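You operate a simulated robot arm through the tools that you are given. There is no shell and no other tool.

You run a simulated robot arm. Do the job below in one go: nothing can be reset, and whatever is moved stays where it is left.

## Task
Set the white mark to 0 and plug in all four leads.
Fine: red (cylinder 1) on tower A, yellow (3) on B, green (4) on C, blue (2) on D; the mark within a third of a step.

Only the result counts: the job must be done as asked and must still hold three seconds after the hand-in. Knocking over, shifting, dropping, spilling or breaking anything else fails it.

## Robot
A 7-joint arm with a two-finger parallel gripper, fixed in place. Base frame: the origin is at the foot of the arm, x ahead of it, y to its left, z up. Readings come in m, rad, newtons and seconds.
With the tool pointing down near the work surface it reaches from about 0.4 to 0.9 m from the base axis. Its first joint turns from -0.297 to 2.199 rad. Payload 1.57 kg.
The TCP is the grasp point between the finger pads, 0.03 m short of the fingertips. In the tool frame z runs along the fingers and y along their closing line. Largest opening 0.08 m; finger width 0.017, thickness 0.012; the body of the gripper, 0.04 by 0.082 m, starts 0.08 m behind the TCP.
Orientation is told as [roll, pitch, yaw] about the base's x, y, z axes, in that order, counted from this pose: with the fingers straight down and closing along the base's y, the tool's x points along the base's -x, its y along +y and its z along -z.

## Interface
- The arm moves only by the tool move_arm. Its argument "plan" is a list of rows, each a list of 7 numbers: the shift along the tool's x, y, z in units of 20 mm (1.0 is 20 mm), then the turn, a rotation vector about the tool's x, y, z in units of 6 degrees (1.0 is 6 degrees), then the closure, from 0 (fully open) to 1 (shut). In form: [[tx, ty, tz, rx, ry, rz, grip], ...]. A call has 1 to 20 rows; each row shifts and turns the commanded pose from where the row before left it, along the tool's axes as they then stand. A call with a number of a shift or a turn outside -1 to 1 is refused whole. Rows are played at 5 a second. More than 0.05 m and 0.15 rad between two rows, or a gripper value outside its range, and nothing of the call is played. Where a pose cannot be reached the arm comes as near as it can. A force on the tool above 40 N (or 10 N above the force at the start of the call, whichever is more), or a blocked arm, ends the call early, and 0.2 s more pass. The fingers move at their own pace (about 0.045 m/s each) and stop on an object; they squeeze with about 40 N. The grip force told is the motor's: it shows also when the fingers shut on nothing. Time passes only in rows, and 0.2 s behind the last, so rows that do not move let the fingers close. The reply holds the time, the measured pose of the TCP, the force on the tool along the base axes, the opening and the grip force, in the units named above and with some noise, with the torque about the TCP (base axes, N m) and any sound that the robot's microphone picked up, and new pictures: "pictures" is both (left out), scene, wrist or none.
- Cameras (640 x 400 px; columns grow to the right, rows downward): "scene" is fixed at [0.0509, -0.5014, 1.6358]; the picture's right is [0.18, -0.98, 0.00], its down [-0.79, -0.14, -0.59] and it looks along [0.58, 0.10, -0.81] (base axes); focal length 256 px, centre (320, 200). "wrist" rides on the gripper at [0.072, -0.007, -0.122] in the tool frame; the picture's right is [0.09, 1.00, 0.00], its down [-0.84, 0.08, -0.54] and it looks along [-0.54, 0.05, 0.84] (tool axes); focal length 238 px, centre (320, 200).
- lift_body(by): slides the trunk up (or, below 0, down) by that many m; the arm rides with it, the base frame stays. It gives what a move gives, with no picture.
- point_at(camera, pixels): there is no depth. For up to 12 entries [column, row, z] of the newest picture of that camera ("zoom" is the newest enlarged one), the place [x, y] in the base frame at which the ray of that pixel passes the height z, good to about 0.003 m. No time passes.
- inspect(camera, box): a new picture of the part [left, top, right, bottom] of that camera's present view, enlarged. No time passes.
- close_job(): hands the job in; it is judged then, once.

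Leave the gripper open and the arm clear of the work at the hand-in unless told otherwise.

The tools are called after "Emit:" by a JSON object that holds its "fn" and its "kwargs". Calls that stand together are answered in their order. move_arm: Moves the arm, as the interface text tells. Its arguments: {"type":"object","properties":{"plan":{"type":"array"},"pictures":{"type":"string","enum":["both","scene","wrist","none"]}},"required":["plan"]} The other tools are called the same way: lift_body (by) slides the trunk up or down; point_at (camera, pixels) gives the place at which the rays of pixels pass given heights; inspect (camera, box) takes an enlarged picture of a part of a camera's view; close_job () hands the job in.

At the start:

```text
time: 0.0
position: [0.4335, -0.0216, 1.3268]
ee_rot: [0.0, 0.001, 0.0]
wrist_force: [-0.5, 0.1, 0.3]
ft_torque: [-0.02, 0.0, 0.03]
width: 0.0798
gripper_force: 0.1
trunk travel left (down, up): [-0.7, 0.09]
```

scene: 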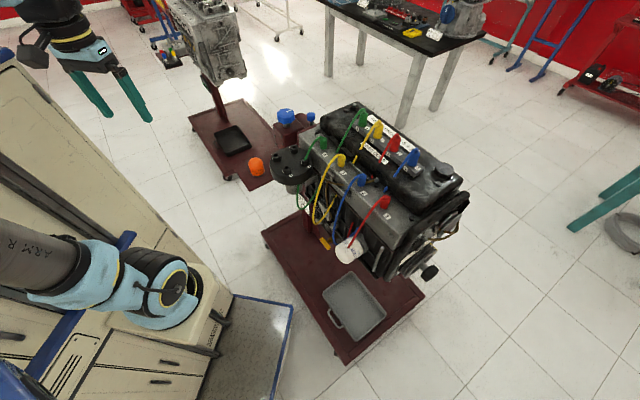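
wrist: 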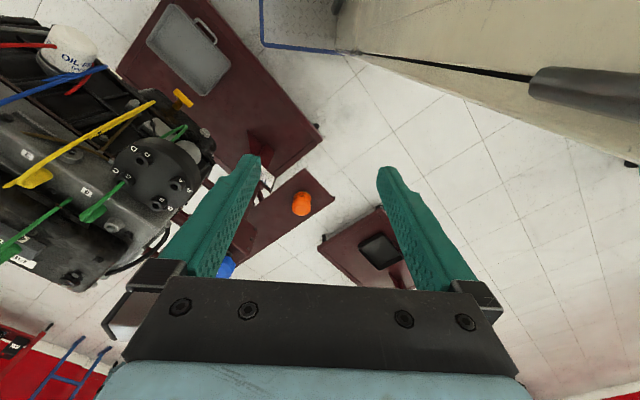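

I see an engine on a stand, with a black distributor at about (292,168) in the scene view and coloured leads. I'll take enlarged views before moving anything.

Emit:
{"fn": "inspect", "kwargs": {"camera": "scene", "box": [260, 90, 420, 190]}}

Emit:
{"fn": "inspect", "kwargs": {"camera": "scene", "box": [260, 160, 420, 260]}}

Emit:
{"fn": "inspect", "kwargs": {"camera": "wrist", "box": [80, 100, 240, 200]}}

Emit:
{"fn": "inspect", "kwargs": {"camera": "wrist", "box": [0, 20, 240, 300]}}

Emit:
{"fn": "inspect", "kwargs": {"camera": "scene", "box": [380, 160, 480, 300]}}

```text
4.00 times, centred on (340, 140) of scene
```

zoom: 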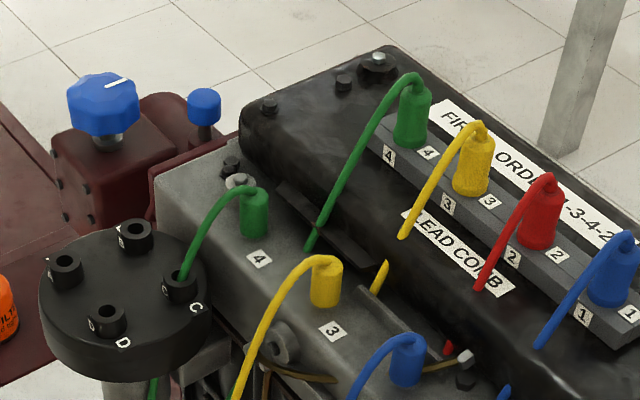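

```text
4.00 times, centred on (340, 210) of scene
```

zoom: 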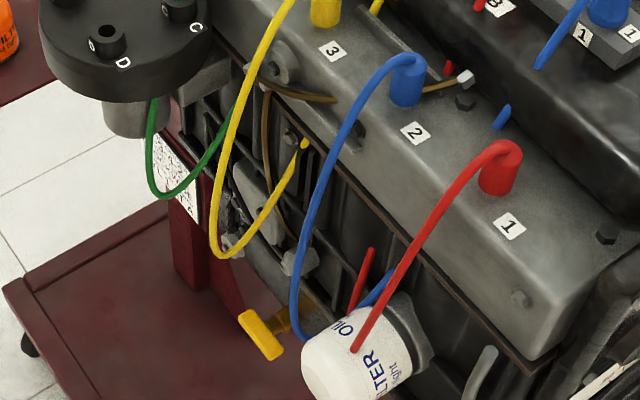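

```text
4.00 times, centred on (160, 150) of wrist
```

zoom: 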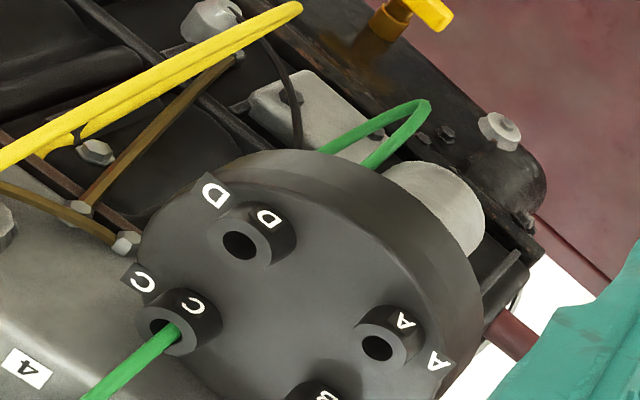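

```text
1.43 times, centred on (120, 160) of wrist
```

zoom: 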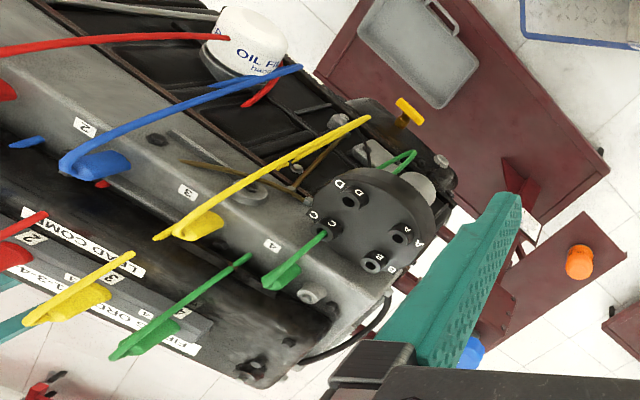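

```text
2.86 times, centred on (430, 230) of scene
```

zoom: 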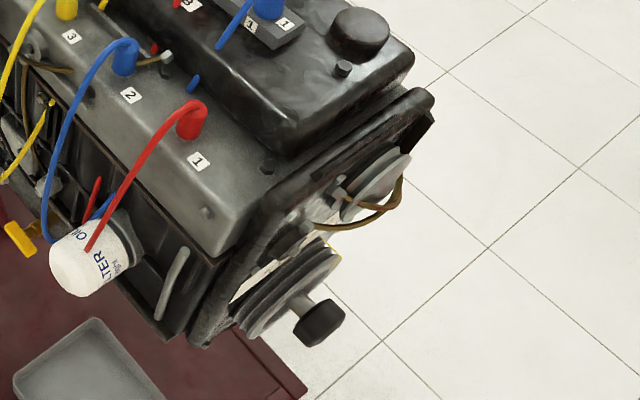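

Leads of four colours are parked on a "LEAD COMB" on the valve cover. There is also a distributor with towers A–D, a blue knob with a white line, and a crank knob. I'll triangulate these points next.

Emit:
{"fn": "point_at", "kwargs": {"camera": "scene", "pixels": [[285, 116, 0.9], [285, 116, 1.0], [287, 170, 0.9], [287, 170, 1.0], [305, 163, 1.0], [305, 163, 0.9], [362, 117, 0.9], [362, 117, 1.0], [412, 157, 0.9], [412, 157, 1.0], [428, 272, 0.7], [428, 272, 0.9]]}}

Emit:
{"fn": "point_at", "kwargs": {"camera": "wrist", "pixels": [[140, 160, 0.9], [140, 160, 1.0], [123, 183, 0.9], [123, 183, 1.0], [226, 266, 0.9], [226, 266, 1.0], [33, 179, 0.9], [33, 179, 1.0], [301, 204, 0.0], [301, 204, 0.4]]}}

Emit:
{"fn": "inspect", "kwargs": {"camera": "scene", "box": [265, 95, 325, 135]}}

Emit:
{"fn": "inspect", "kwargs": {"camera": "scene", "box": [340, 95, 430, 175]}}

Emit:
{"fn": "inspect", "kwargs": {"camera": "scene", "box": [375, 215, 475, 290]}}

Emit:
{"fn": "inspect", "kwargs": {"camera": "scene", "box": [265, 140, 330, 185]}}

```text
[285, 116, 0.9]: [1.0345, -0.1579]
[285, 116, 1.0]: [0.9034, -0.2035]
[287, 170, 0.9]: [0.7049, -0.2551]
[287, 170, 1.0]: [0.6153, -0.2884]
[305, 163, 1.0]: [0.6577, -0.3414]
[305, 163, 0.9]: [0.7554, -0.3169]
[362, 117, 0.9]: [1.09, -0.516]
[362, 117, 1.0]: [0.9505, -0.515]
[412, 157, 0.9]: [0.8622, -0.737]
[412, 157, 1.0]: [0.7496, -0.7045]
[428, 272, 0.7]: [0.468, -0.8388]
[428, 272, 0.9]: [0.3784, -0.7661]
```

```text
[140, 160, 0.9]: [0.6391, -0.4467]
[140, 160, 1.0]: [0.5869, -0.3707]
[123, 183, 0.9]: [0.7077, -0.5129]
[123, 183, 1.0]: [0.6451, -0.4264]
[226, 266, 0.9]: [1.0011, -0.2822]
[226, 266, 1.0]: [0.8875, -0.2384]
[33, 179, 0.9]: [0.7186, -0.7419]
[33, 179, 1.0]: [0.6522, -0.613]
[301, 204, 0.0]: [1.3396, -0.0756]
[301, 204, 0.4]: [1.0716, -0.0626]
```

```text
10.00 times, centred on (295, 115) of scene
```

zoom: 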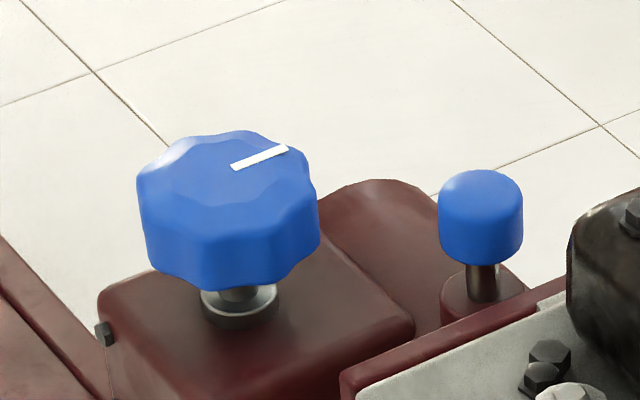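

```text
5.00 times, centred on (385, 135) of scene
```

zoom: 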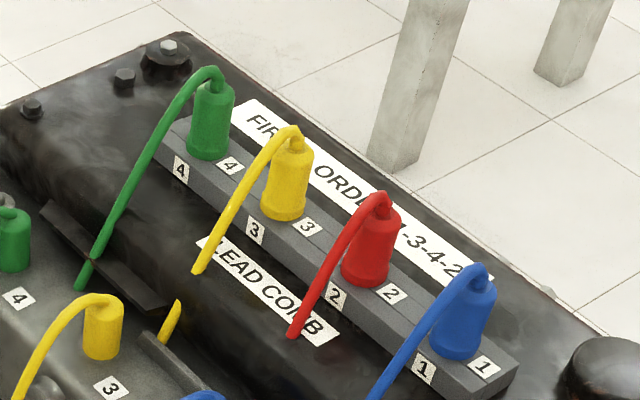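

```text
5.33 times, centred on (425, 252) of scene
```

zoom: 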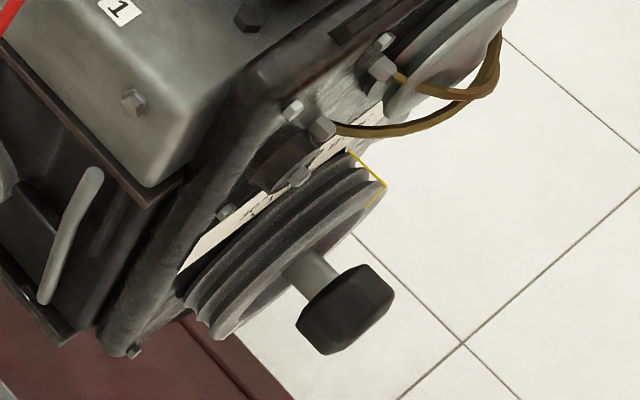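

```text
8.89 times, centred on (298, 162) of scene
```

zoom: 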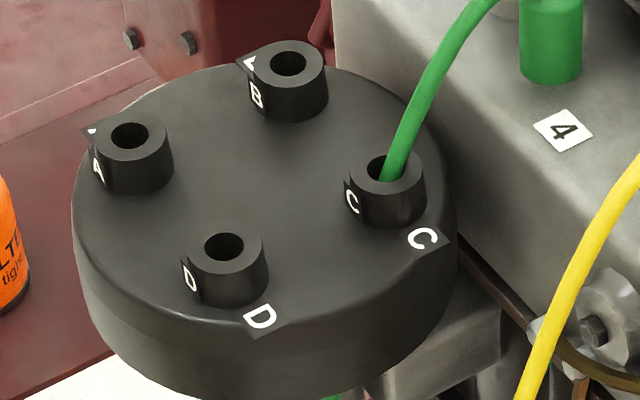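

Rough triangulation puts the tower C top near (0.585, -0.36, 1.08) and the blue knob near (0.85, -0.22, 1.04). The comb is around z 1.1. I'll move 0.24 m toward -y at this safe height for a closer look and to check reach.

Emit:
{"fn": "move_arm", "kwargs": {"plan": [[0, -1, 0, 0, 0, 0, 0], [0, -1, 0, 0, 0, 0, 0], [0, -1, 0, 0, 0, 0, 0], [0, -1, 0, 0, 0, 0, 0], [0, -1, 0, 0, 0, 0, 0], [0, -1, 0, 0, 0, 0, 0], [0, -1, 0, 0, 0, 0, 0], [0, -1, 0, 0, 0, 0, 0], [0, -1, 0, 0, 0, 0, 0], [0, -1, 0, 0, 0, 0, 0], [0, -1, 0, 0, 0, 0, 0], [0, -1, 0, 0, 0, 0, 0]]}}

```text
time: 2.6
position: [0.4329, -0.2613, 1.3272]
ee_rot: [0.0, -0.001, 0.0]
wrist_force: [0.3, 0.9, 1.2]
ft_torque: [-0.01, -0.02, 0.03]
width: 0.08
gripper_force: 0.0
trunk travel left (down, up): [-0.7, 0.09]
```

scene: 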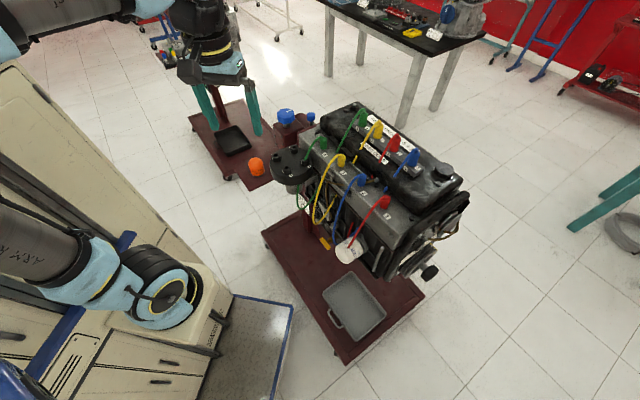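
wrist: 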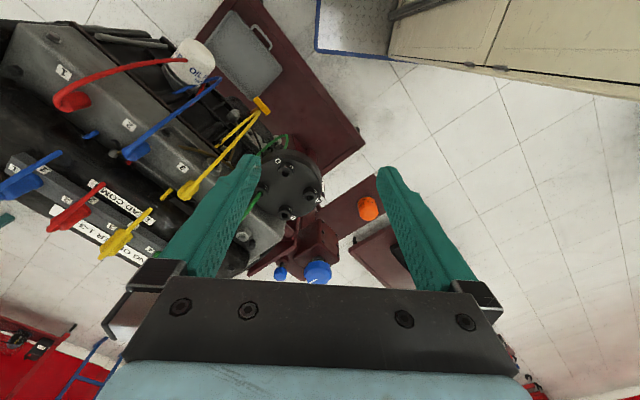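

The move matched the command, and the wrist view now shows the blue knob at (317,270) and the cap at (290,185). I'll enlarge those, plus the front end of the engine.

Emit:
{"fn": "inspect", "kwargs": {"camera": "wrist", "box": [230, 140, 350, 290]}}

Emit:
{"fn": "inspect", "kwargs": {"camera": "wrist", "box": [290, 245, 340, 285]}}

Emit:
{"fn": "inspect", "kwargs": {"camera": "wrist", "box": [240, 145, 330, 225]}}

Emit:
{"fn": "inspect", "kwargs": {"camera": "wrist", "box": [0, 20, 240, 270]}}

```text
2.67 times, centred on (290, 215) of wrist
```

zoom: 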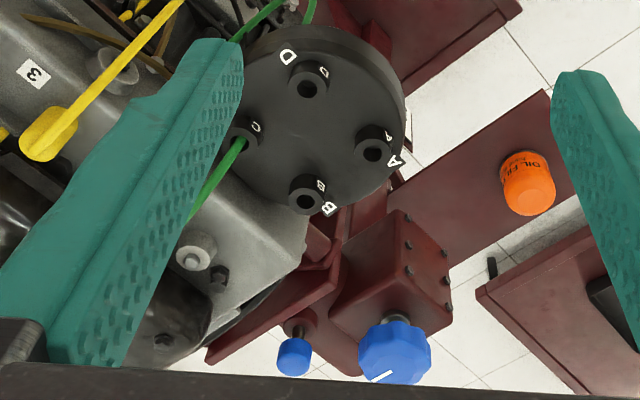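

```text
10.00 times, centred on (315, 265) of wrist
```

zoom: 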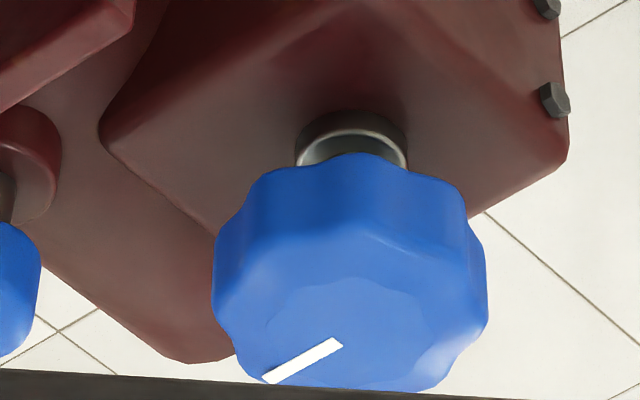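

```text
5.00 times, centred on (285, 185) of wrist
```

zoom: 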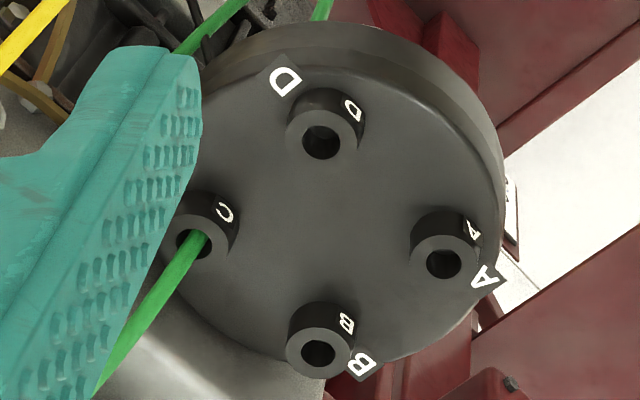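

```text
1.60 times, centred on (120, 145) of wrist
```

zoom: 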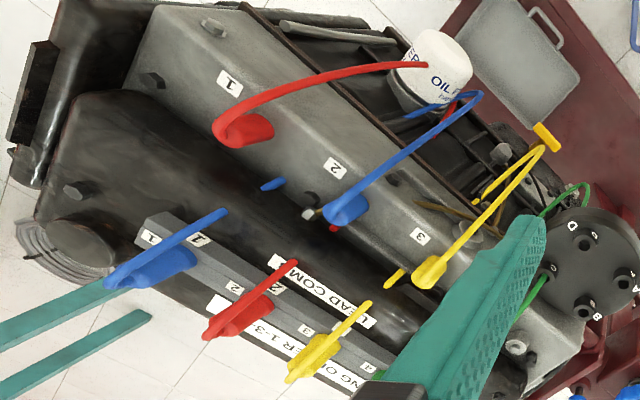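

I'll look harder at the crank pulley area, where something white and a yellow line show near (420,240) in the scene view.

Emit:
{"fn": "inspect", "kwargs": {"camera": "scene", "box": [400, 225, 450, 260]}}

Emit:
{"fn": "inspect", "kwargs": {"camera": "scene", "box": [425, 190, 475, 240]}}

Emit:
{"fn": "inspect", "kwargs": {"camera": "scene", "box": [280, 190, 340, 250]}}

```text
11.43 times, centred on (425, 242) of scene
```

zoom: 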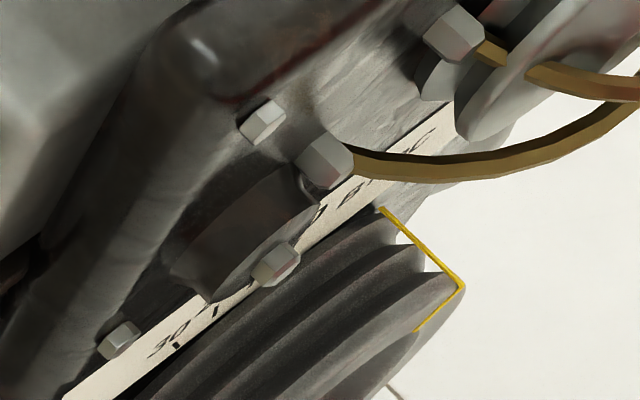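

```text
8.00 times, centred on (450, 215) of scene
```

zoom: 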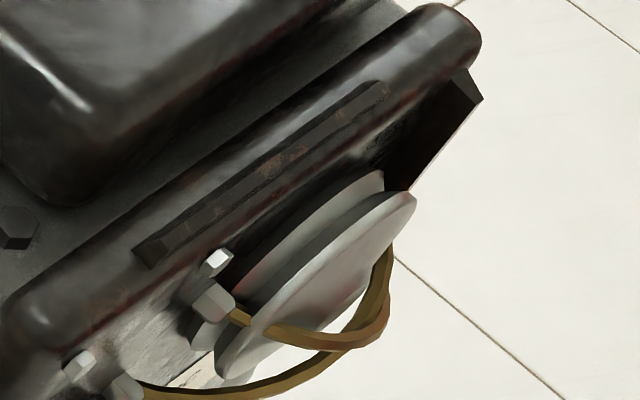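

```text
6.67 times, centred on (310, 220) of scene
```

zoom: 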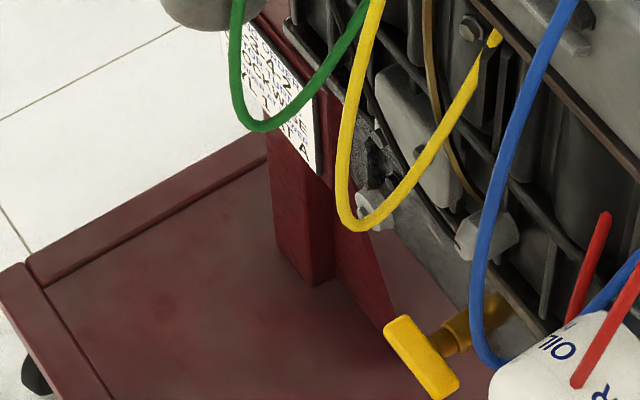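

The scale behind the pulley carries "30 … 0 … B…", and the pulley has a yellow line. There is also a placard on the stand post near (302,207) that I should read. I'll get positions for these.

Emit:
{"fn": "point_at", "kwargs": {"camera": "scene", "pixels": [[305, 200, 0.7], [305, 200, 0.85], [428, 272, 0.8], [428, 272, 0.7], [434, 243, 0.8], [434, 243, 0.9], [308, 225, 0.7], [418, 255, 0.8], [418, 255, 0.7], [383, 202, 1.0], [340, 158, 1.0], [326, 142, 1.0]]}}

Emit:
{"fn": "point_at", "kwargs": {"camera": "wrist", "pixels": [[290, 172, 1.0], [290, 172, 1.1], [285, 210, 1.1], [310, 193, 1.1], [72, 100, 1.0], [72, 100, 1.1], [132, 150, 1.0], [185, 192, 1.0], [70, 218, 1.1], [120, 243, 1.1]]}}

```text
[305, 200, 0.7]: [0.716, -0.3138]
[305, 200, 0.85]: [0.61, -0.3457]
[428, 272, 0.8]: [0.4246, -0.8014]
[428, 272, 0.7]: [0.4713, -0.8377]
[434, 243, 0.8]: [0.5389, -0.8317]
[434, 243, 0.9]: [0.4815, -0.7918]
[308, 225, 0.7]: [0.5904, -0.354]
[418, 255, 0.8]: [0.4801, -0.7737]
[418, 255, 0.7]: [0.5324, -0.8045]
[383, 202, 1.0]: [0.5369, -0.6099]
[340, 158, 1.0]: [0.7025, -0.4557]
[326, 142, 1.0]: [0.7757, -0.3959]
```

```text
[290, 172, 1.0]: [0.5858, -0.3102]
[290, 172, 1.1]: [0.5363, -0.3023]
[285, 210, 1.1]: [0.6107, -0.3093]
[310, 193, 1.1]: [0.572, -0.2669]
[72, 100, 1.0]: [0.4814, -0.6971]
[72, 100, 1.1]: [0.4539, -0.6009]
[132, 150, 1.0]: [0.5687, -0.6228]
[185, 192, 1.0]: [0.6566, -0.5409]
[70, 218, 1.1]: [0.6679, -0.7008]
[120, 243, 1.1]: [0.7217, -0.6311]
```

The placard sits around (0.65, -0.33, 0.75). I'll back off toward +y, yaw the tool about -35° and tilt the camera up. After that I'll lower the trunk to read it.

Emit:
{"fn": "move_arm", "kwargs": {"plan": [[0, 1, 0, 0, 0, 0, 0], [0, 1, 0, 0, 0, 0, 0], [0, 1, 0, 0, 0, 0, 0], [0, 1, 0, 0, 0, 0, 0], [0, 1, 0, 0, 0, 0, 0], [0, 1, 0, 0, 0, 0, 0], [0, 1, 0, 0, 0, 0, 0], [0, 1, 0, 0, 0, 0, 0], [0, 0, 0, 0, 0, 1, 0], [0, 0, 0, 0, 0, 1, 0], [0, 0, 0, 0, 0, 1, 0], [0, 0, 0, 0, 0, 1, 0], [0, 0, 0, 0, 0, 1, 0], [0, 0, 0, 0, -1, 0, 0], [0, 0, 0, 0, -1, 0, 0], [0, 0, 0, 0, -1, 0, 0], [0, 0, 0, 0, -1, 0, 0]]}}

Emit:
{"fn": "lift_body", "kwargs": {"by": -0.2}}

Emit:
{"fn": "inspect", "kwargs": {"camera": "wrist", "box": [0, 0, 640, 400]}}

Emit:
{"fn": "inspect", "kwargs": {"camera": "scene", "box": [0, 0, 640, 400]}}

```text
time: 6.2
position: [0.473, -0.1367, 1.2855]
ee_rot: [-0.002, -0.209, -0.525]
wrist_force: [-0.3, -0.3, -0.7]
ft_torque: [-0.01, 0.02, -0.01]
width: 0.0801
gripper_force: 0.0
out of reach, approached as far as the arm can: row 14, 15, 16, 17
trunk travel left (down, up): [-0.7, 0.09]
```

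scene: 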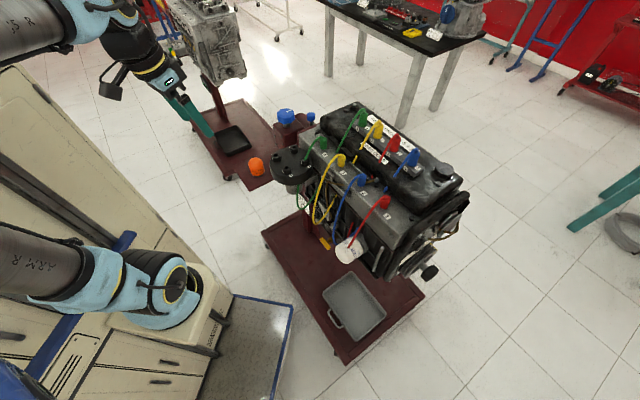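
wrist: 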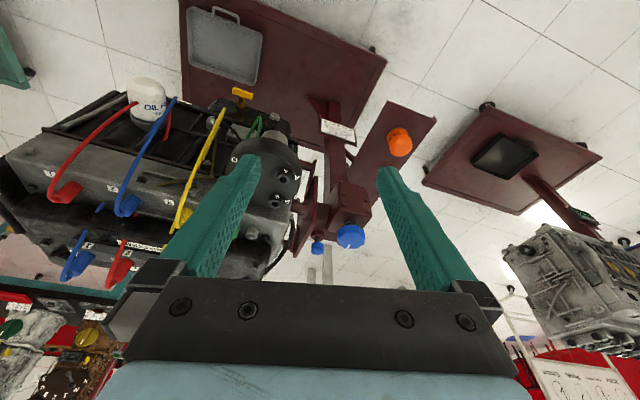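

```text
time: 8.4
position: [0.4733, -0.1375, 1.0861]
ee_rot: [-0.001, -0.207, -0.524]
wrist_force: [0.2, -0.9, -0.8]
ft_torque: [-0.02, -0.01, 0.02]
width: 0.0798
gripper_force: 0.1
trunk travel left (down, up): [-0.5, 0.29]
```

```text
1.00 times, centred on (320, 200) of wrist (not enlarged: the box is as wide or as high as the picture)
```

zoom: 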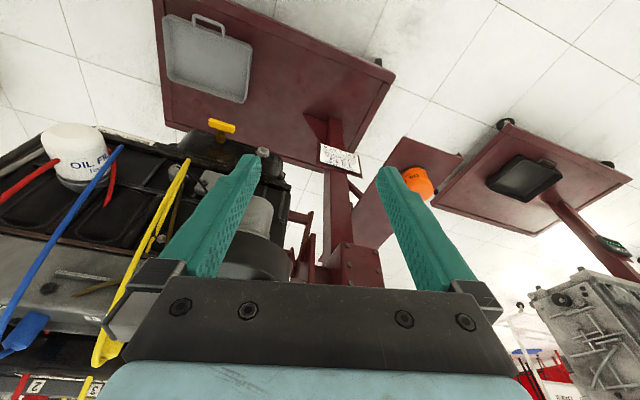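

```text
1.00 times, centred on (320, 200) of scene (not enlarged: the box is as wide or as high as the picture)
```

zoom: 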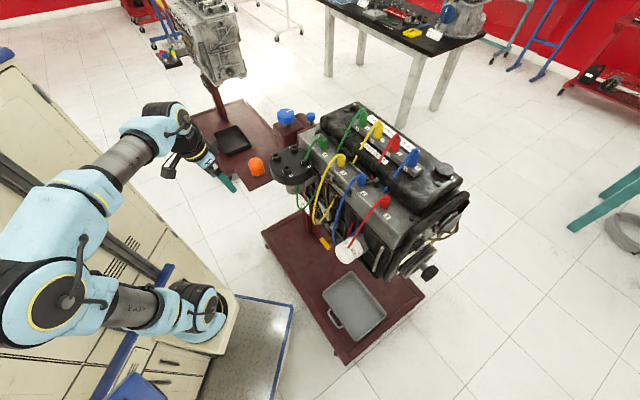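

The trunk went down cleanly, and the placard now shows at (340,160) in the wrist view. I'll enlarge it.

Emit:
{"fn": "inspect", "kwargs": {"camera": "wrist", "box": [310, 135, 370, 185]}}

Emit:
{"fn": "inspect", "kwargs": {"camera": "wrist", "box": [280, 200, 400, 290]}}

Emit:
{"fn": "inspect", "kwargs": {"camera": "scene", "box": [295, 190, 320, 220]}}

```text
8.00 times, centred on (340, 160) of wrist
```

zoom: 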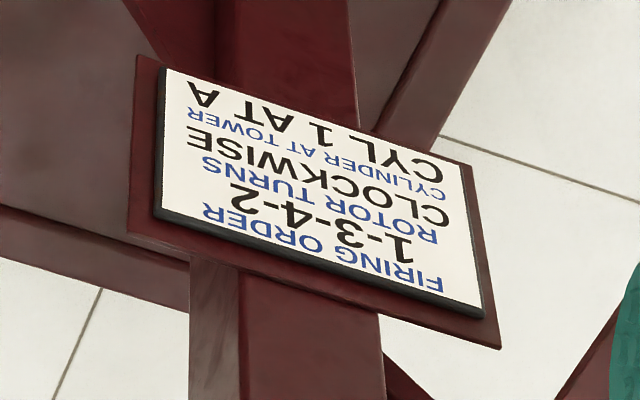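

```text
4.44 times, centred on (340, 245) of wrist
```

zoom: 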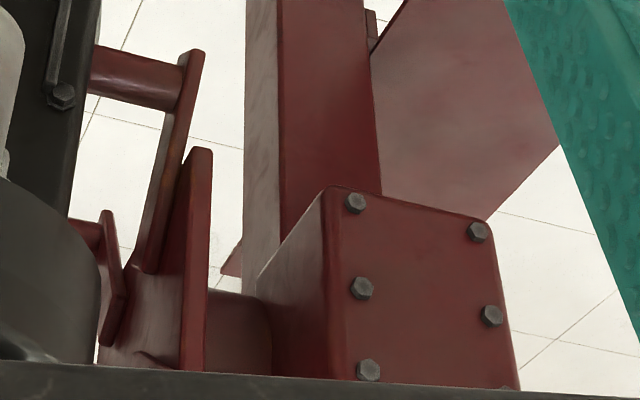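

```text
13.33 times, centred on (308, 205) of scene
```

zoom: 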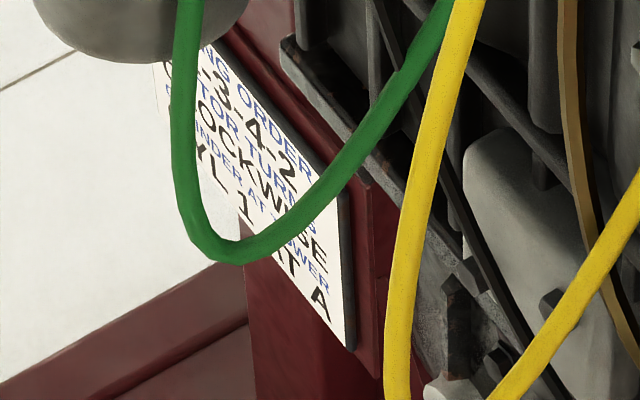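

The placard reads: firing order 1-3-4-2, rotor turns clockwise, cyl 1 at tower A. That agrees with the task's lead assignment. Next I'll raise the trunk, level the tool, and go look at the crank pulley front for the white mark.

Emit:
{"fn": "lift_body", "kwargs": {"by": 0.2}}

Emit:
{"fn": "move_arm", "kwargs": {"plan": [[0, 0, 0, 0, 1, 0, 0], [0, 0, 0, 0, 1, 0, 0], [0, 0, 0, 0, 0, -1, 0], [0, 0, 0, 0, 0, -1, 0], [0, 0, 0, 0, 0, -1, 0], [0, 0, 0, 0, 0, -1, 0], [0, 0, 0, 0, 0, -1, 0]], "pictures": "none"}}

```text
time: 10.5
position: [0.4727, -0.1379, 1.2853]
ee_rot: [-0.001, -0.208, -0.524]
wrist_force: [-1.2, -0.9, 0.1]
ft_torque: [-0.02, 0.0, 0.01]
width: 0.0798
gripper_force: 0.0
trunk travel left (down, up): [-0.7, 0.09]
```

```text
time: 12.1
position: [0.4728, -0.1362, 1.2846]
ee_rot: [0.0, 0.002, 0.002]
wrist_force: [0.1, 0.0, -0.6]
ft_torque: [0.01, 0.01, 0.02]
width: 0.0802
gripper_force: 0.0
trunk travel left (down, up): [-0.7, 0.09]
```

The tool is level again at z 1.285. I'll move along -y and slightly back, staying well above the engine.

Emit:
{"fn": "move_arm", "kwargs": {"plan": [[0.25, -1, -0.2, 0, 0, 0, 0], [0.25, -1, -0.2, 0, 0, 0, 0], [0.25, -1, -0.2, 0, 0, 0, 0], [0.25, -1, -0.2, 0, 0, 0, 0], [0.25, -1, -0.2, 0, 0, 0, 0], [0.25, -1, 0, 0, 0, 0, 0], [0.25, -1, 0, 0, 0, 0, 0], [0.25, -1, 0, 0, 0, 0, 0], [0.25, -1, 0, 0, 0, 0, 0], [0.25, -1, 0, 0, 0, 0, 0], [0.25, -1, 0, 0, 0, 0, 0], [0.25, -1, 0, 0, 0, 0, 0], [0.25, -1, 0, 0, 0, 0, 0], [0.25, -1, 0, 0, 0, 0, 0], [0.25, -1, 0, 0, 0, 0, 0], [0.25, -1, 0, 0, 0, 0, 0], [0.25, -1, 0, 0, 0, 0, 0], [0.25, -1, 0, 0, 0, 0, 0], [0.25, -1, 0, 0, 0, 0, 0], [0.25, -1, 0, 0, 0, 0, 0]]}}

```text
time: 16.3
position: [0.3741, -0.5368, 1.3052]
ee_rot: [0.001, 0.001, -0.001]
wrist_force: [0.2, 0.4, 0.8]
ft_torque: [-0.06, -0.05, 0.01]
width: 0.0802
gripper_force: 0.1
trunk travel left (down, up): [-0.7, 0.09]
```

scene: 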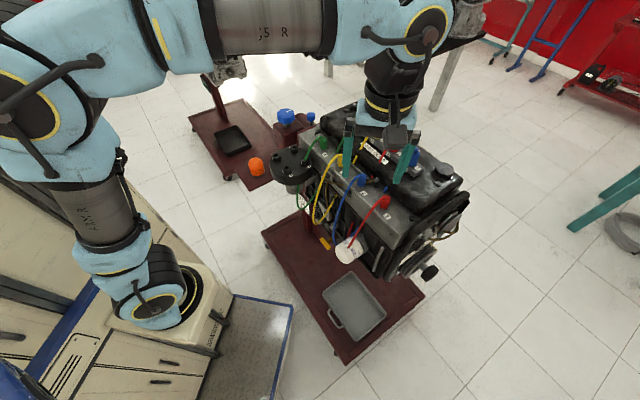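
wrist: 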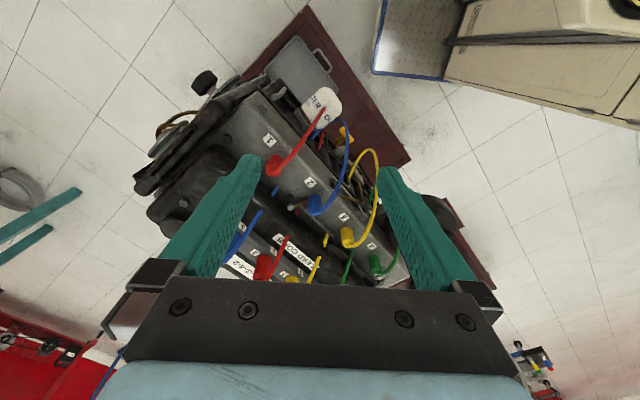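

Motion is fine. I'll continue to y≈-0.78 and yaw +42° so that the camera looks back at the pulley face.

Emit:
{"fn": "move_arm", "kwargs": {"plan": [[0.3, -1, 0, 0, 0, 0, 0], [0.3, -1, 0, 0, 0, 0, 0], [0.3, -1, 0, 0, 0, 0, 0], [0.3, -1, 0, 0, 0, 0, 0], [0.3, -1, 0, 0, 0, 0, 0], [0.3, -1, 0, 0, 0, 0, 0], [0.3, -1, 0, 0, 0, 0, 0], [0.3, -1, 0, 0, 0, 0, 0], [0.3, -1, 0, 0, 0, 0, 0], [0.3, -1, 0, 0, 0, 0, 0], [0.3, -1, 0, 0, 0, 0, 0], [0.3, -1, 0, 0, 0, 0, 0], [0, 0, 0, 0, 0, -1, 0], [0, 0, 0, 0, 0, -1, 0], [0, 0, 0, 0, 0, -1, 0], [0, 0, 0, 0, 0, -1, 0], [0, 0, 0, 0, 0, -1, 0], [0, 0, 0, 0, 0, -1, 0], [0, 0, 0, 0, 0, -1, 0]]}}

```text
time: 20.3
position: [0.3084, -0.7566, 1.3051]
ee_rot: [0.001, 0.0, 0.735]
wrist_force: [0.1, 0.7, 0.0]
ft_torque: [-0.02, 0.0, -0.02]
width: 0.0803
gripper_force: 0.1
out of reach, approached as far as the arm can: row 12
trunk travel left (down, up): [-0.7, 0.09]
```

scene: 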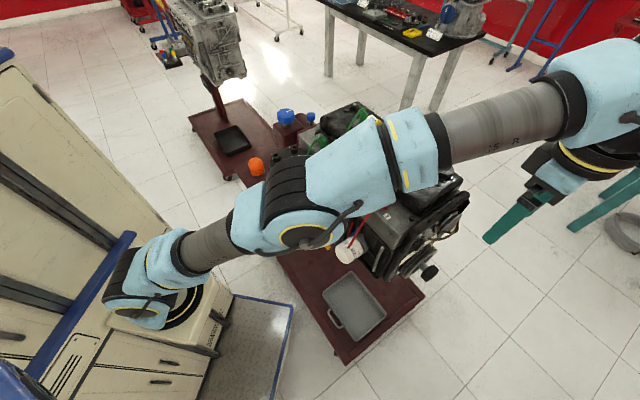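
wrist: 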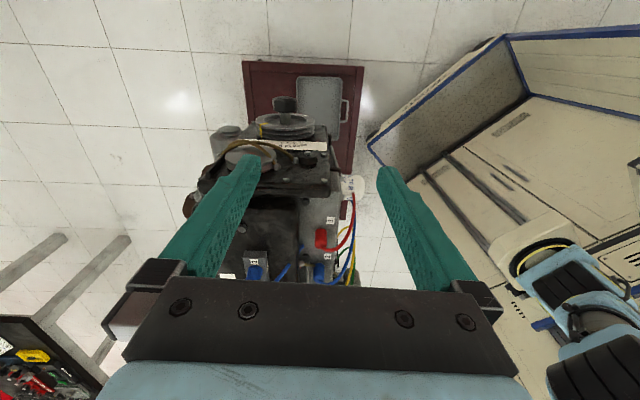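

The wrist camera now looks down near the pulley at (285,125), with the scale card at (290,147). I'll enlarge that area.

Emit:
{"fn": "inspect", "kwargs": {"camera": "wrist", "box": [230, 90, 350, 165]}}

Emit:
{"fn": "inspect", "kwargs": {"camera": "wrist", "box": [250, 110, 330, 155]}}

```text
5.33 times, centred on (290, 128) of wrist
```

zoom: 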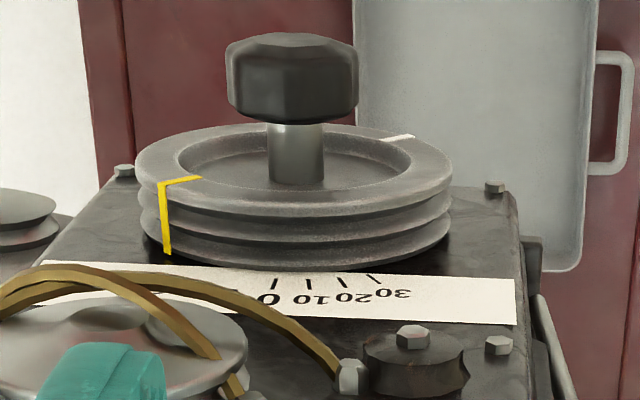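

```text
8.00 times, centred on (290, 132) of wrist
```

zoom: 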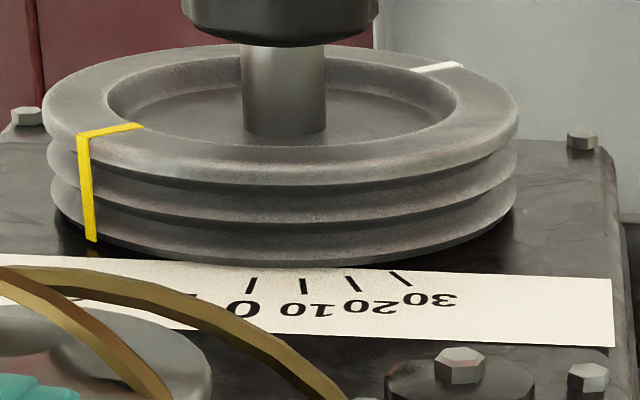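

The pulley carries a white mark at the lower right and a yellow one at the upper left. The scale reads 30, 20, 10, 0 … B. A black octagonal knob sits on the crank axis. I'll locate the knob, pulley and scale.

Emit:
{"fn": "point_at", "kwargs": {"camera": "wrist", "pixels": [[284.8, 104.6, 0.9], [284.8, 104.6, 0.8], [284.8, 104.6, 0.7], [285, 123, 0.8], [285, 123, 0.7], [281, 146, 0.9], [281, 146, 0.8], [305, 145, 0.9], [305, 145, 0.8]]}}

Emit:
{"fn": "point_at", "kwargs": {"camera": "scene", "pixels": [[429.5, 272.5, 0.9], [429.5, 272.5, 0.8], [429.5, 272.5, 0.7], [433, 237, 0.9], [433, 237, 0.8], [409, 255, 0.9], [409, 255, 0.8]]}}

Emit:
{"fn": "inspect", "kwargs": {"camera": "scene", "box": [395, 230, 445, 290]}}

```text
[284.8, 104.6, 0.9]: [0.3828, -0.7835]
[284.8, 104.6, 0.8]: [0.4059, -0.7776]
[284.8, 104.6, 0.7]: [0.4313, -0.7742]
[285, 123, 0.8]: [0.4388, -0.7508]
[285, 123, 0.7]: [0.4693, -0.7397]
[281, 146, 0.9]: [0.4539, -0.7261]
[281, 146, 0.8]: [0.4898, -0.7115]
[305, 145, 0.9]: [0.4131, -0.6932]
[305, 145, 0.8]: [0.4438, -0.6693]
```

```text
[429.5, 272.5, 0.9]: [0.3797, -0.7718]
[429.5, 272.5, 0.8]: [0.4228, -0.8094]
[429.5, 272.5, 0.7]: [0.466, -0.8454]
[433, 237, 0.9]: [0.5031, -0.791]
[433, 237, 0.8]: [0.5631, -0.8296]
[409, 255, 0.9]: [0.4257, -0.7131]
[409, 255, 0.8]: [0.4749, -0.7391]
```

```text
6.67 times, centred on (420, 260) of scene
```

zoom: 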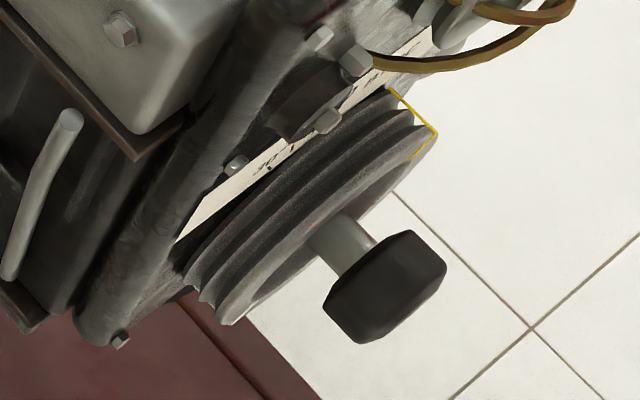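

The knob centre triangulates to about (0.387, -0.780, 0.880). Its axis is horizontal at roughly yaw 0.735, and the white mark is at the lower left seen from the front. I need about 135° of clockwise turn, plus a better view. I'll first go down with the arm only, 0.12 m in free space in front of the engine, and watch the elbow.

Emit:
{"fn": "move_arm", "kwargs": {"plan": [[0, 0, 1, 0, 0, 0, 0], [0, 0, 1, 0, 0, 0, 0], [0, 0, 1, 0, 0, 0, 0], [0, 0, 1, 0, 0, 0, 0], [0, 0, 1, 0, 0, 0, 0], [0, 0, 1, 0, 0, 0, 0]]}}

```text
time: 21.7
position: [0.3075, -0.7562, 1.1871]
ee_rot: [0.004, 0.001, 0.733]
wrist_force: [-0.6, 0.0, 0.2]
ft_torque: [0.01, -0.02, 0.03]
width: 0.0797
gripper_force: 0.1
trunk travel left (down, up): [-0.7, 0.09]
```

scene: 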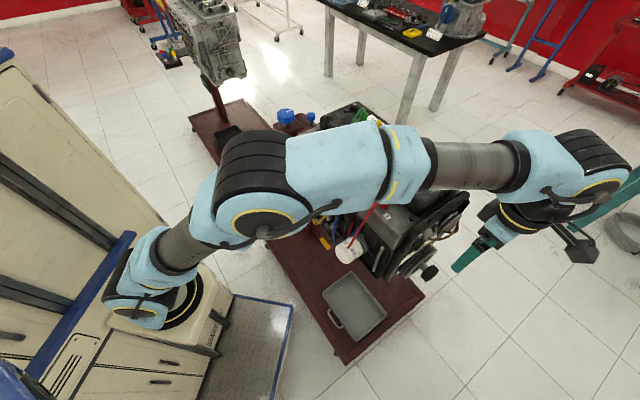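
wrist: 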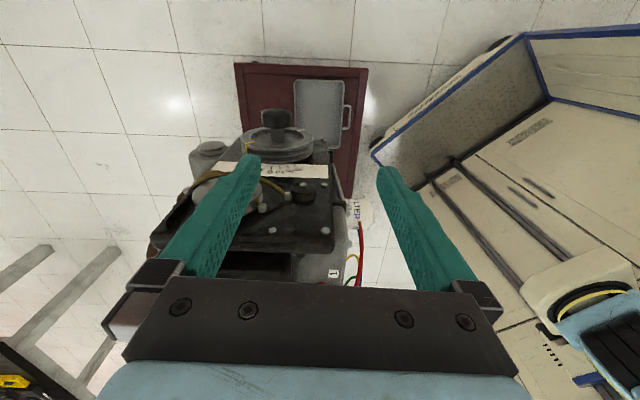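

The elbow rose as the tool went down, so there is more clearance over the engine. I'll go another 0.1 m down for a closer view.

Emit:
{"fn": "move_arm", "kwargs": {"plan": [[0, 0, 1, 0, 0, 0, 0], [0, 0, 1, 0, 0, 0, 0], [0, 0, 1, 0, 0, 0, 0], [0, 0, 1, 0, 0, 0, 0]]}}

Emit:
{"fn": "inspect", "kwargs": {"camera": "wrist", "box": [200, 90, 350, 200]}}

Emit:
{"fn": "inspect", "kwargs": {"camera": "wrist", "box": [235, 120, 325, 180]}}

```text
time: 22.7
position: [0.3085, -0.7578, 1.1075]
ee_rot: [0.001, 0.002, 0.734]
wrist_force: [-0.4, -0.2, -0.4]
ft_torque: [0.0, 0.02, -0.01]
width: 0.0801
gripper_force: 0.1
trunk travel left (down, up): [-0.7, 0.09]
```

scene: 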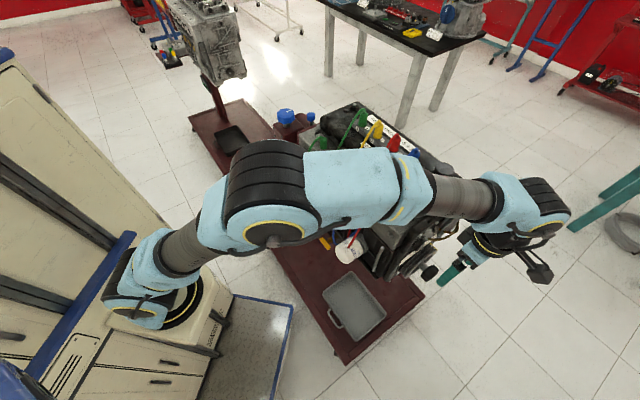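
wrist: 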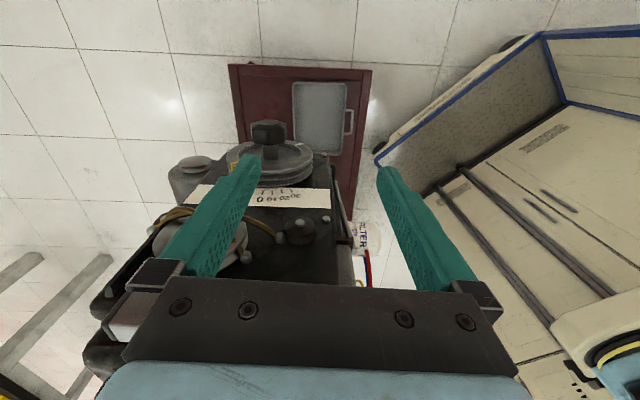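

```text
3.64 times, centred on (275, 145) of wrist
```

zoom: 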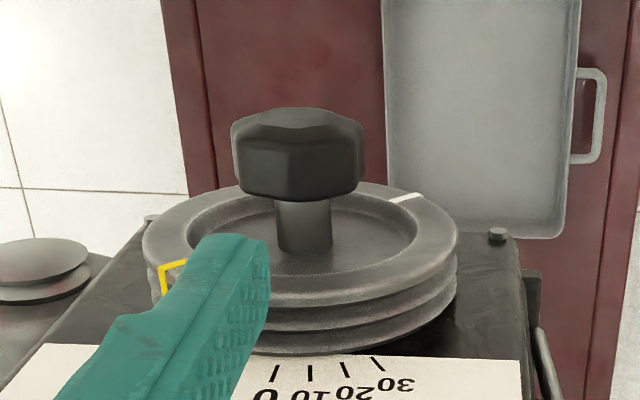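

```text
6.67 times, centred on (280, 150) of wrist
```

zoom: 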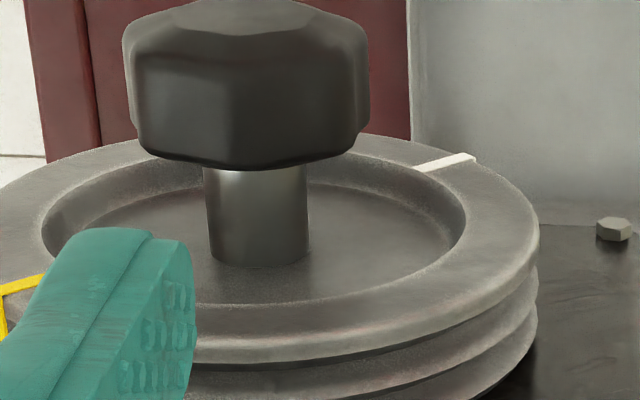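

I have a clear view of the octagonal knob at wrist (282,133). I'll refine its position and the reference points on the pulley and scale.

Emit:
{"fn": "point_at", "kwargs": {"camera": "wrist", "pixels": [[282.4, 132.6, 0.87], [282.4, 132.6, 0.88], [282.4, 132.6, 0.89], [283.5, 157, 0.88], [310, 145, 0.82], [276.5, 192, 0.96], [285.5, 192, 0.96], [294.5, 191, 0.96], [303.5, 190, 0.96]]}}

Emit:
{"fn": "point_at", "kwargs": {"camera": "scene", "pixels": [[429.5, 272.5, 0.89], [429.5, 272.5, 0.88], [429.5, 272.5, 0.87], [420, 262, 0.88]]}}

Emit:
{"fn": "inspect", "kwargs": {"camera": "scene", "box": [395, 230, 445, 290]}}

```text
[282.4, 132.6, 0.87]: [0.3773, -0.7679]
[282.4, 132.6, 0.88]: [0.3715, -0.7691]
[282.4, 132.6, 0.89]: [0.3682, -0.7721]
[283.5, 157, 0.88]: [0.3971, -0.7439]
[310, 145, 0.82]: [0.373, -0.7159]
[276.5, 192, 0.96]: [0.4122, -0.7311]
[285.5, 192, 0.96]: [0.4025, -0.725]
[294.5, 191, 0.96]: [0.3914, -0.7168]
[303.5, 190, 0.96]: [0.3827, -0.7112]
```

```text
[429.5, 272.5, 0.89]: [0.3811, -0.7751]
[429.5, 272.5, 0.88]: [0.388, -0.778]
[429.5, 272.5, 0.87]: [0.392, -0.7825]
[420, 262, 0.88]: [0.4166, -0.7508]
```

```text
6.67 times, centred on (420, 260) of scene
```

zoom: 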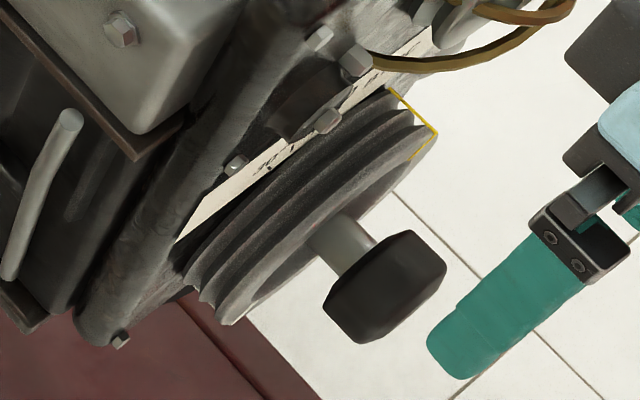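

I misread the enlarged view's left edge: it was centred, so the knob is really at wrist (269,133). Redoing the measurement.

Emit:
{"fn": "point_at", "kwargs": {"camera": "wrist", "pixels": [[269.4, 132.6, 0.87], [269.4, 132.6, 0.88], [269.4, 132.6, 0.89], [270.5, 157, 0.88], [270.5, 157, 0.87], [262.5, 192, 0.96], [272, 192, 0.96], [281.5, 191, 0.96], [291, 190, 0.96]]}}

```text
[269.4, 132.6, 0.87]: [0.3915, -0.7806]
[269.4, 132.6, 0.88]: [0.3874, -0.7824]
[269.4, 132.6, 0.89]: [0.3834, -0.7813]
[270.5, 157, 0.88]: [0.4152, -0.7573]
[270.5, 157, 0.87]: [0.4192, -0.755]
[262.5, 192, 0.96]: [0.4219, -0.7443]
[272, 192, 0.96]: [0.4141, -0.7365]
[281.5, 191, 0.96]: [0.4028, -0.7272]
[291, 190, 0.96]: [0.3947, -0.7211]
```

The knob centre is (0.388, -0.780, 0.878). I'll move above it at z 1.1 and roll the tool +30° about the knob axis, to see whether the start of a turning stroke is reachable.

Emit:
{"fn": "move_arm", "kwargs": {"plan": [[-0.55, -0.87, 0, 0, 0, 0, 0], [-0.55, -0.87, 0, 0, 0, 0, 0], [-0.55, -0.87, 0, 0, 0, 0, 0], [-0.55, -0.87, 0, 0, 0, 0, 0], [0, 0, 0, 1, 0, 0, 0], [0, 0, 0, 1, 0, 0, 0], [0, 0, 0, 1, 0, 0, 0], [0, 0, 0, 1, 0, 0, 0], [0, 0, 0, 1, 0, 0, 0]]}}

```text
time: 24.7
position: [0.3875, -0.7794, 1.1057]
ee_rot: [-0.524, 0.002, 0.733]
wrist_force: [0.4, -0.2, 0.0]
ft_torque: [-0.01, 0.02, -0.02]
width: 0.0801
gripper_force: 0.1
trunk travel left (down, up): [-0.7, 0.09]
```

scene: 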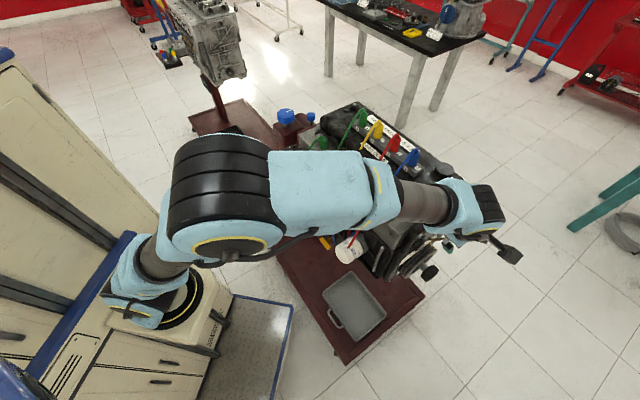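
wrist: 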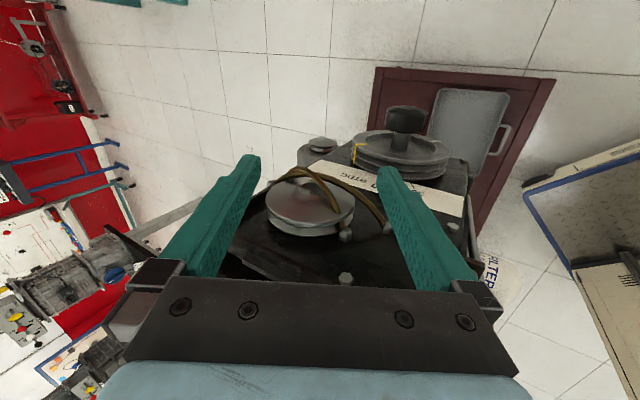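

A +30° roll is reachable. I'll sweep to -30° in the air at this height to see how far the other end of the stroke can go.

Emit:
{"fn": "move_arm", "kwargs": {"plan": [[0, 0, 0, -1, 0, 0, 0], [0, 0, 0, -1, 0, 0, 0], [0, 0, 0, -1, 0, 0, 0], [0, 0, 0, -1, 0, 0, 0], [0, 0, 0, -1, 0, 0, 0], [0, 0, 0, -1, 0, 0, 0], [0, 0, 0, -1, 0, 0, 0], [0, 0, 0, -1, 0, 0, 0], [0, 0, 0, -1, 0, 0, 0], [0, 0, 0, -1, 0, 0, 0]]}}

Emit:
{"fn": "inspect", "kwargs": {"camera": "wrist", "box": [60, 60, 260, 185]}}

```text
time: 26.9
position: [0.3839, -0.7759, 1.1053]
ee_rot: [0.263, 0.002, 0.735]
wrist_force: [0.8, 0.3, -0.1]
ft_torque: [0.01, 0.0, 0.03]
width: 0.0803
gripper_force: 0.1
out of reach, approached as far as the arm can: row 8, 9, 10
trunk travel left (down, up): [-0.7, 0.09]
```

scene: 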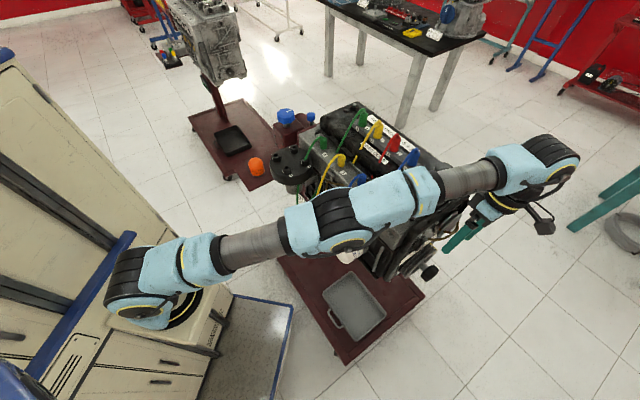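
wrist: 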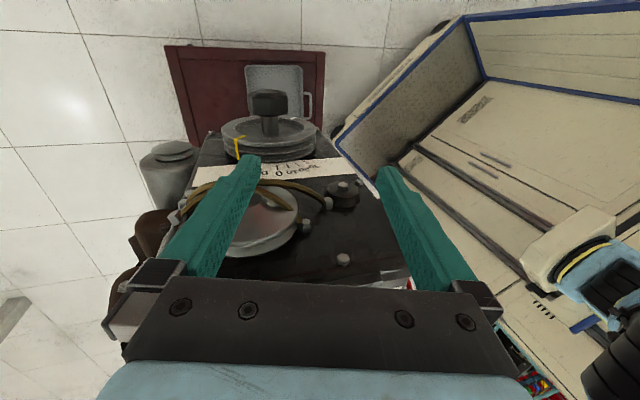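

```text
3.20 times, centred on (160, 122) of wrist
```

zoom: 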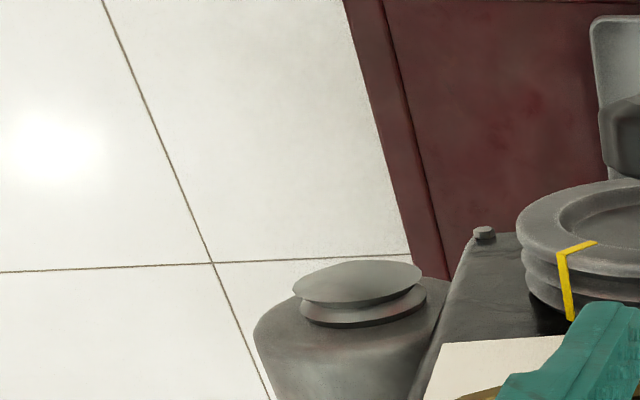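

At this height the arm is fully stretched at -15°. Near z 0.88 it should reach somewhat further. The knob has a vertex about 6° right of its top, so with the tool tilted about 16.5° toward the robot the pads will meet flats. I'll set that tilt now.

Emit:
{"fn": "move_arm", "kwargs": {"plan": [[0, 0, 0, 1, 0, 0, 0], [0, 0, 0, 1, 0, 0, 0], [0, 0, 0, 1, 0, 0, 0], [0, 0, 0, 1, 0, 0, 0], [0, 0, 0, 1, 0, 0, 0], [0, 0, 0, 0.25, 0, 0, 0]], "pictures": "none"}}

```text
time: 28.3
position: [0.3824, -0.7767, 1.1051]
ee_rot: [-0.288, 0.002, 0.734]
wrist_force: [0.5, -0.4, 0.6]
ft_torque: [-0.01, 0.03, -0.03]
width: 0.08
gripper_force: 0.1
trunk travel left (down, up): [-0.7, 0.09]
```

Tilt is 16.5°. I'll shift sideways onto the approach line and descend the first half of it along the fingers.

Emit:
{"fn": "move_arm", "kwargs": {"plan": [[-0.03, 0.977, 0, 0, 0, 0, 0], [-0.03, 0.977, 0, 0, 0, 0, 0], [-0.03, 0.977, 0, 0, 0, 0, 0], [0, 0, 1, 0, 0, 0, 0], [0, 0, 1, 0, 0, 0, 0], [0, 0, 1, 0, 0, 0, 0], [0, 0, 1, 0, 0, 0, 0], [0, 0, 1, 0, 0, 0, 0], [0, 0, 1, 0, 0, 0, 0]]}}

Emit:
{"fn": "inspect", "kwargs": {"camera": "wrist", "box": [200, 80, 440, 230]}}

Emit:
{"fn": "inspect", "kwargs": {"camera": "scene", "box": [360, 200, 480, 300]}}

```text
time: 30.3
position: [0.3711, -0.7598, 0.9727]
ee_rot: [-0.288, 0.0, 0.734]
wrist_force: [-0.6, 0.3, 0.8]
ft_torque: [0.01, 0.03, -0.03]
width: 0.0801
gripper_force: 0.1
trunk travel left (down, up): [-0.7, 0.09]
```

scene: 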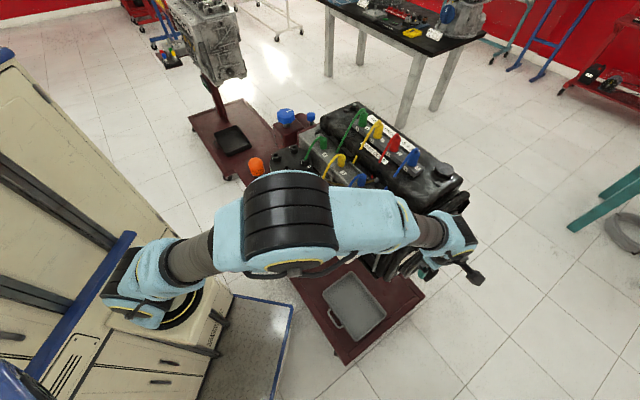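
wrist: 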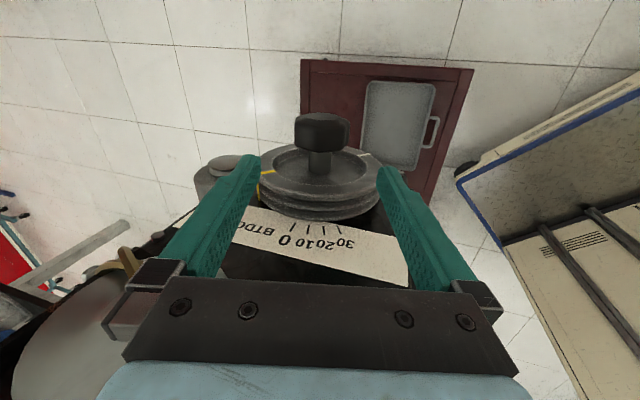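

```text
2.67 times, centred on (320, 155) of wrist
```

zoom: 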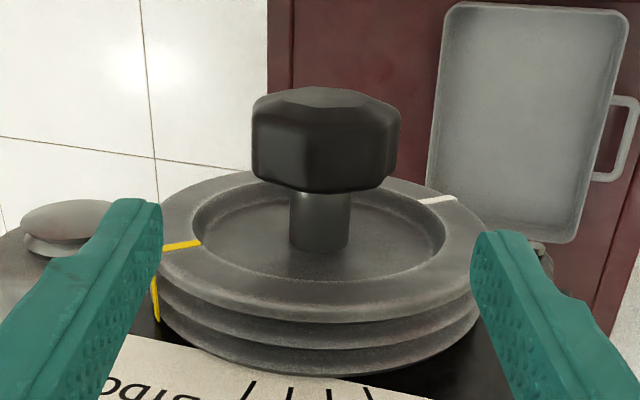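

```text
4.00 times, centred on (420, 250) of scene
```

zoom: 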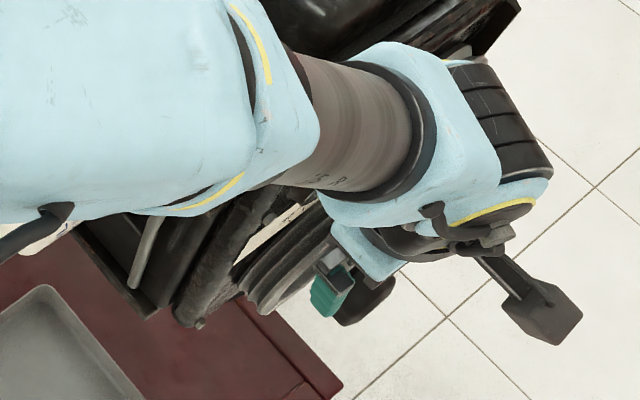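

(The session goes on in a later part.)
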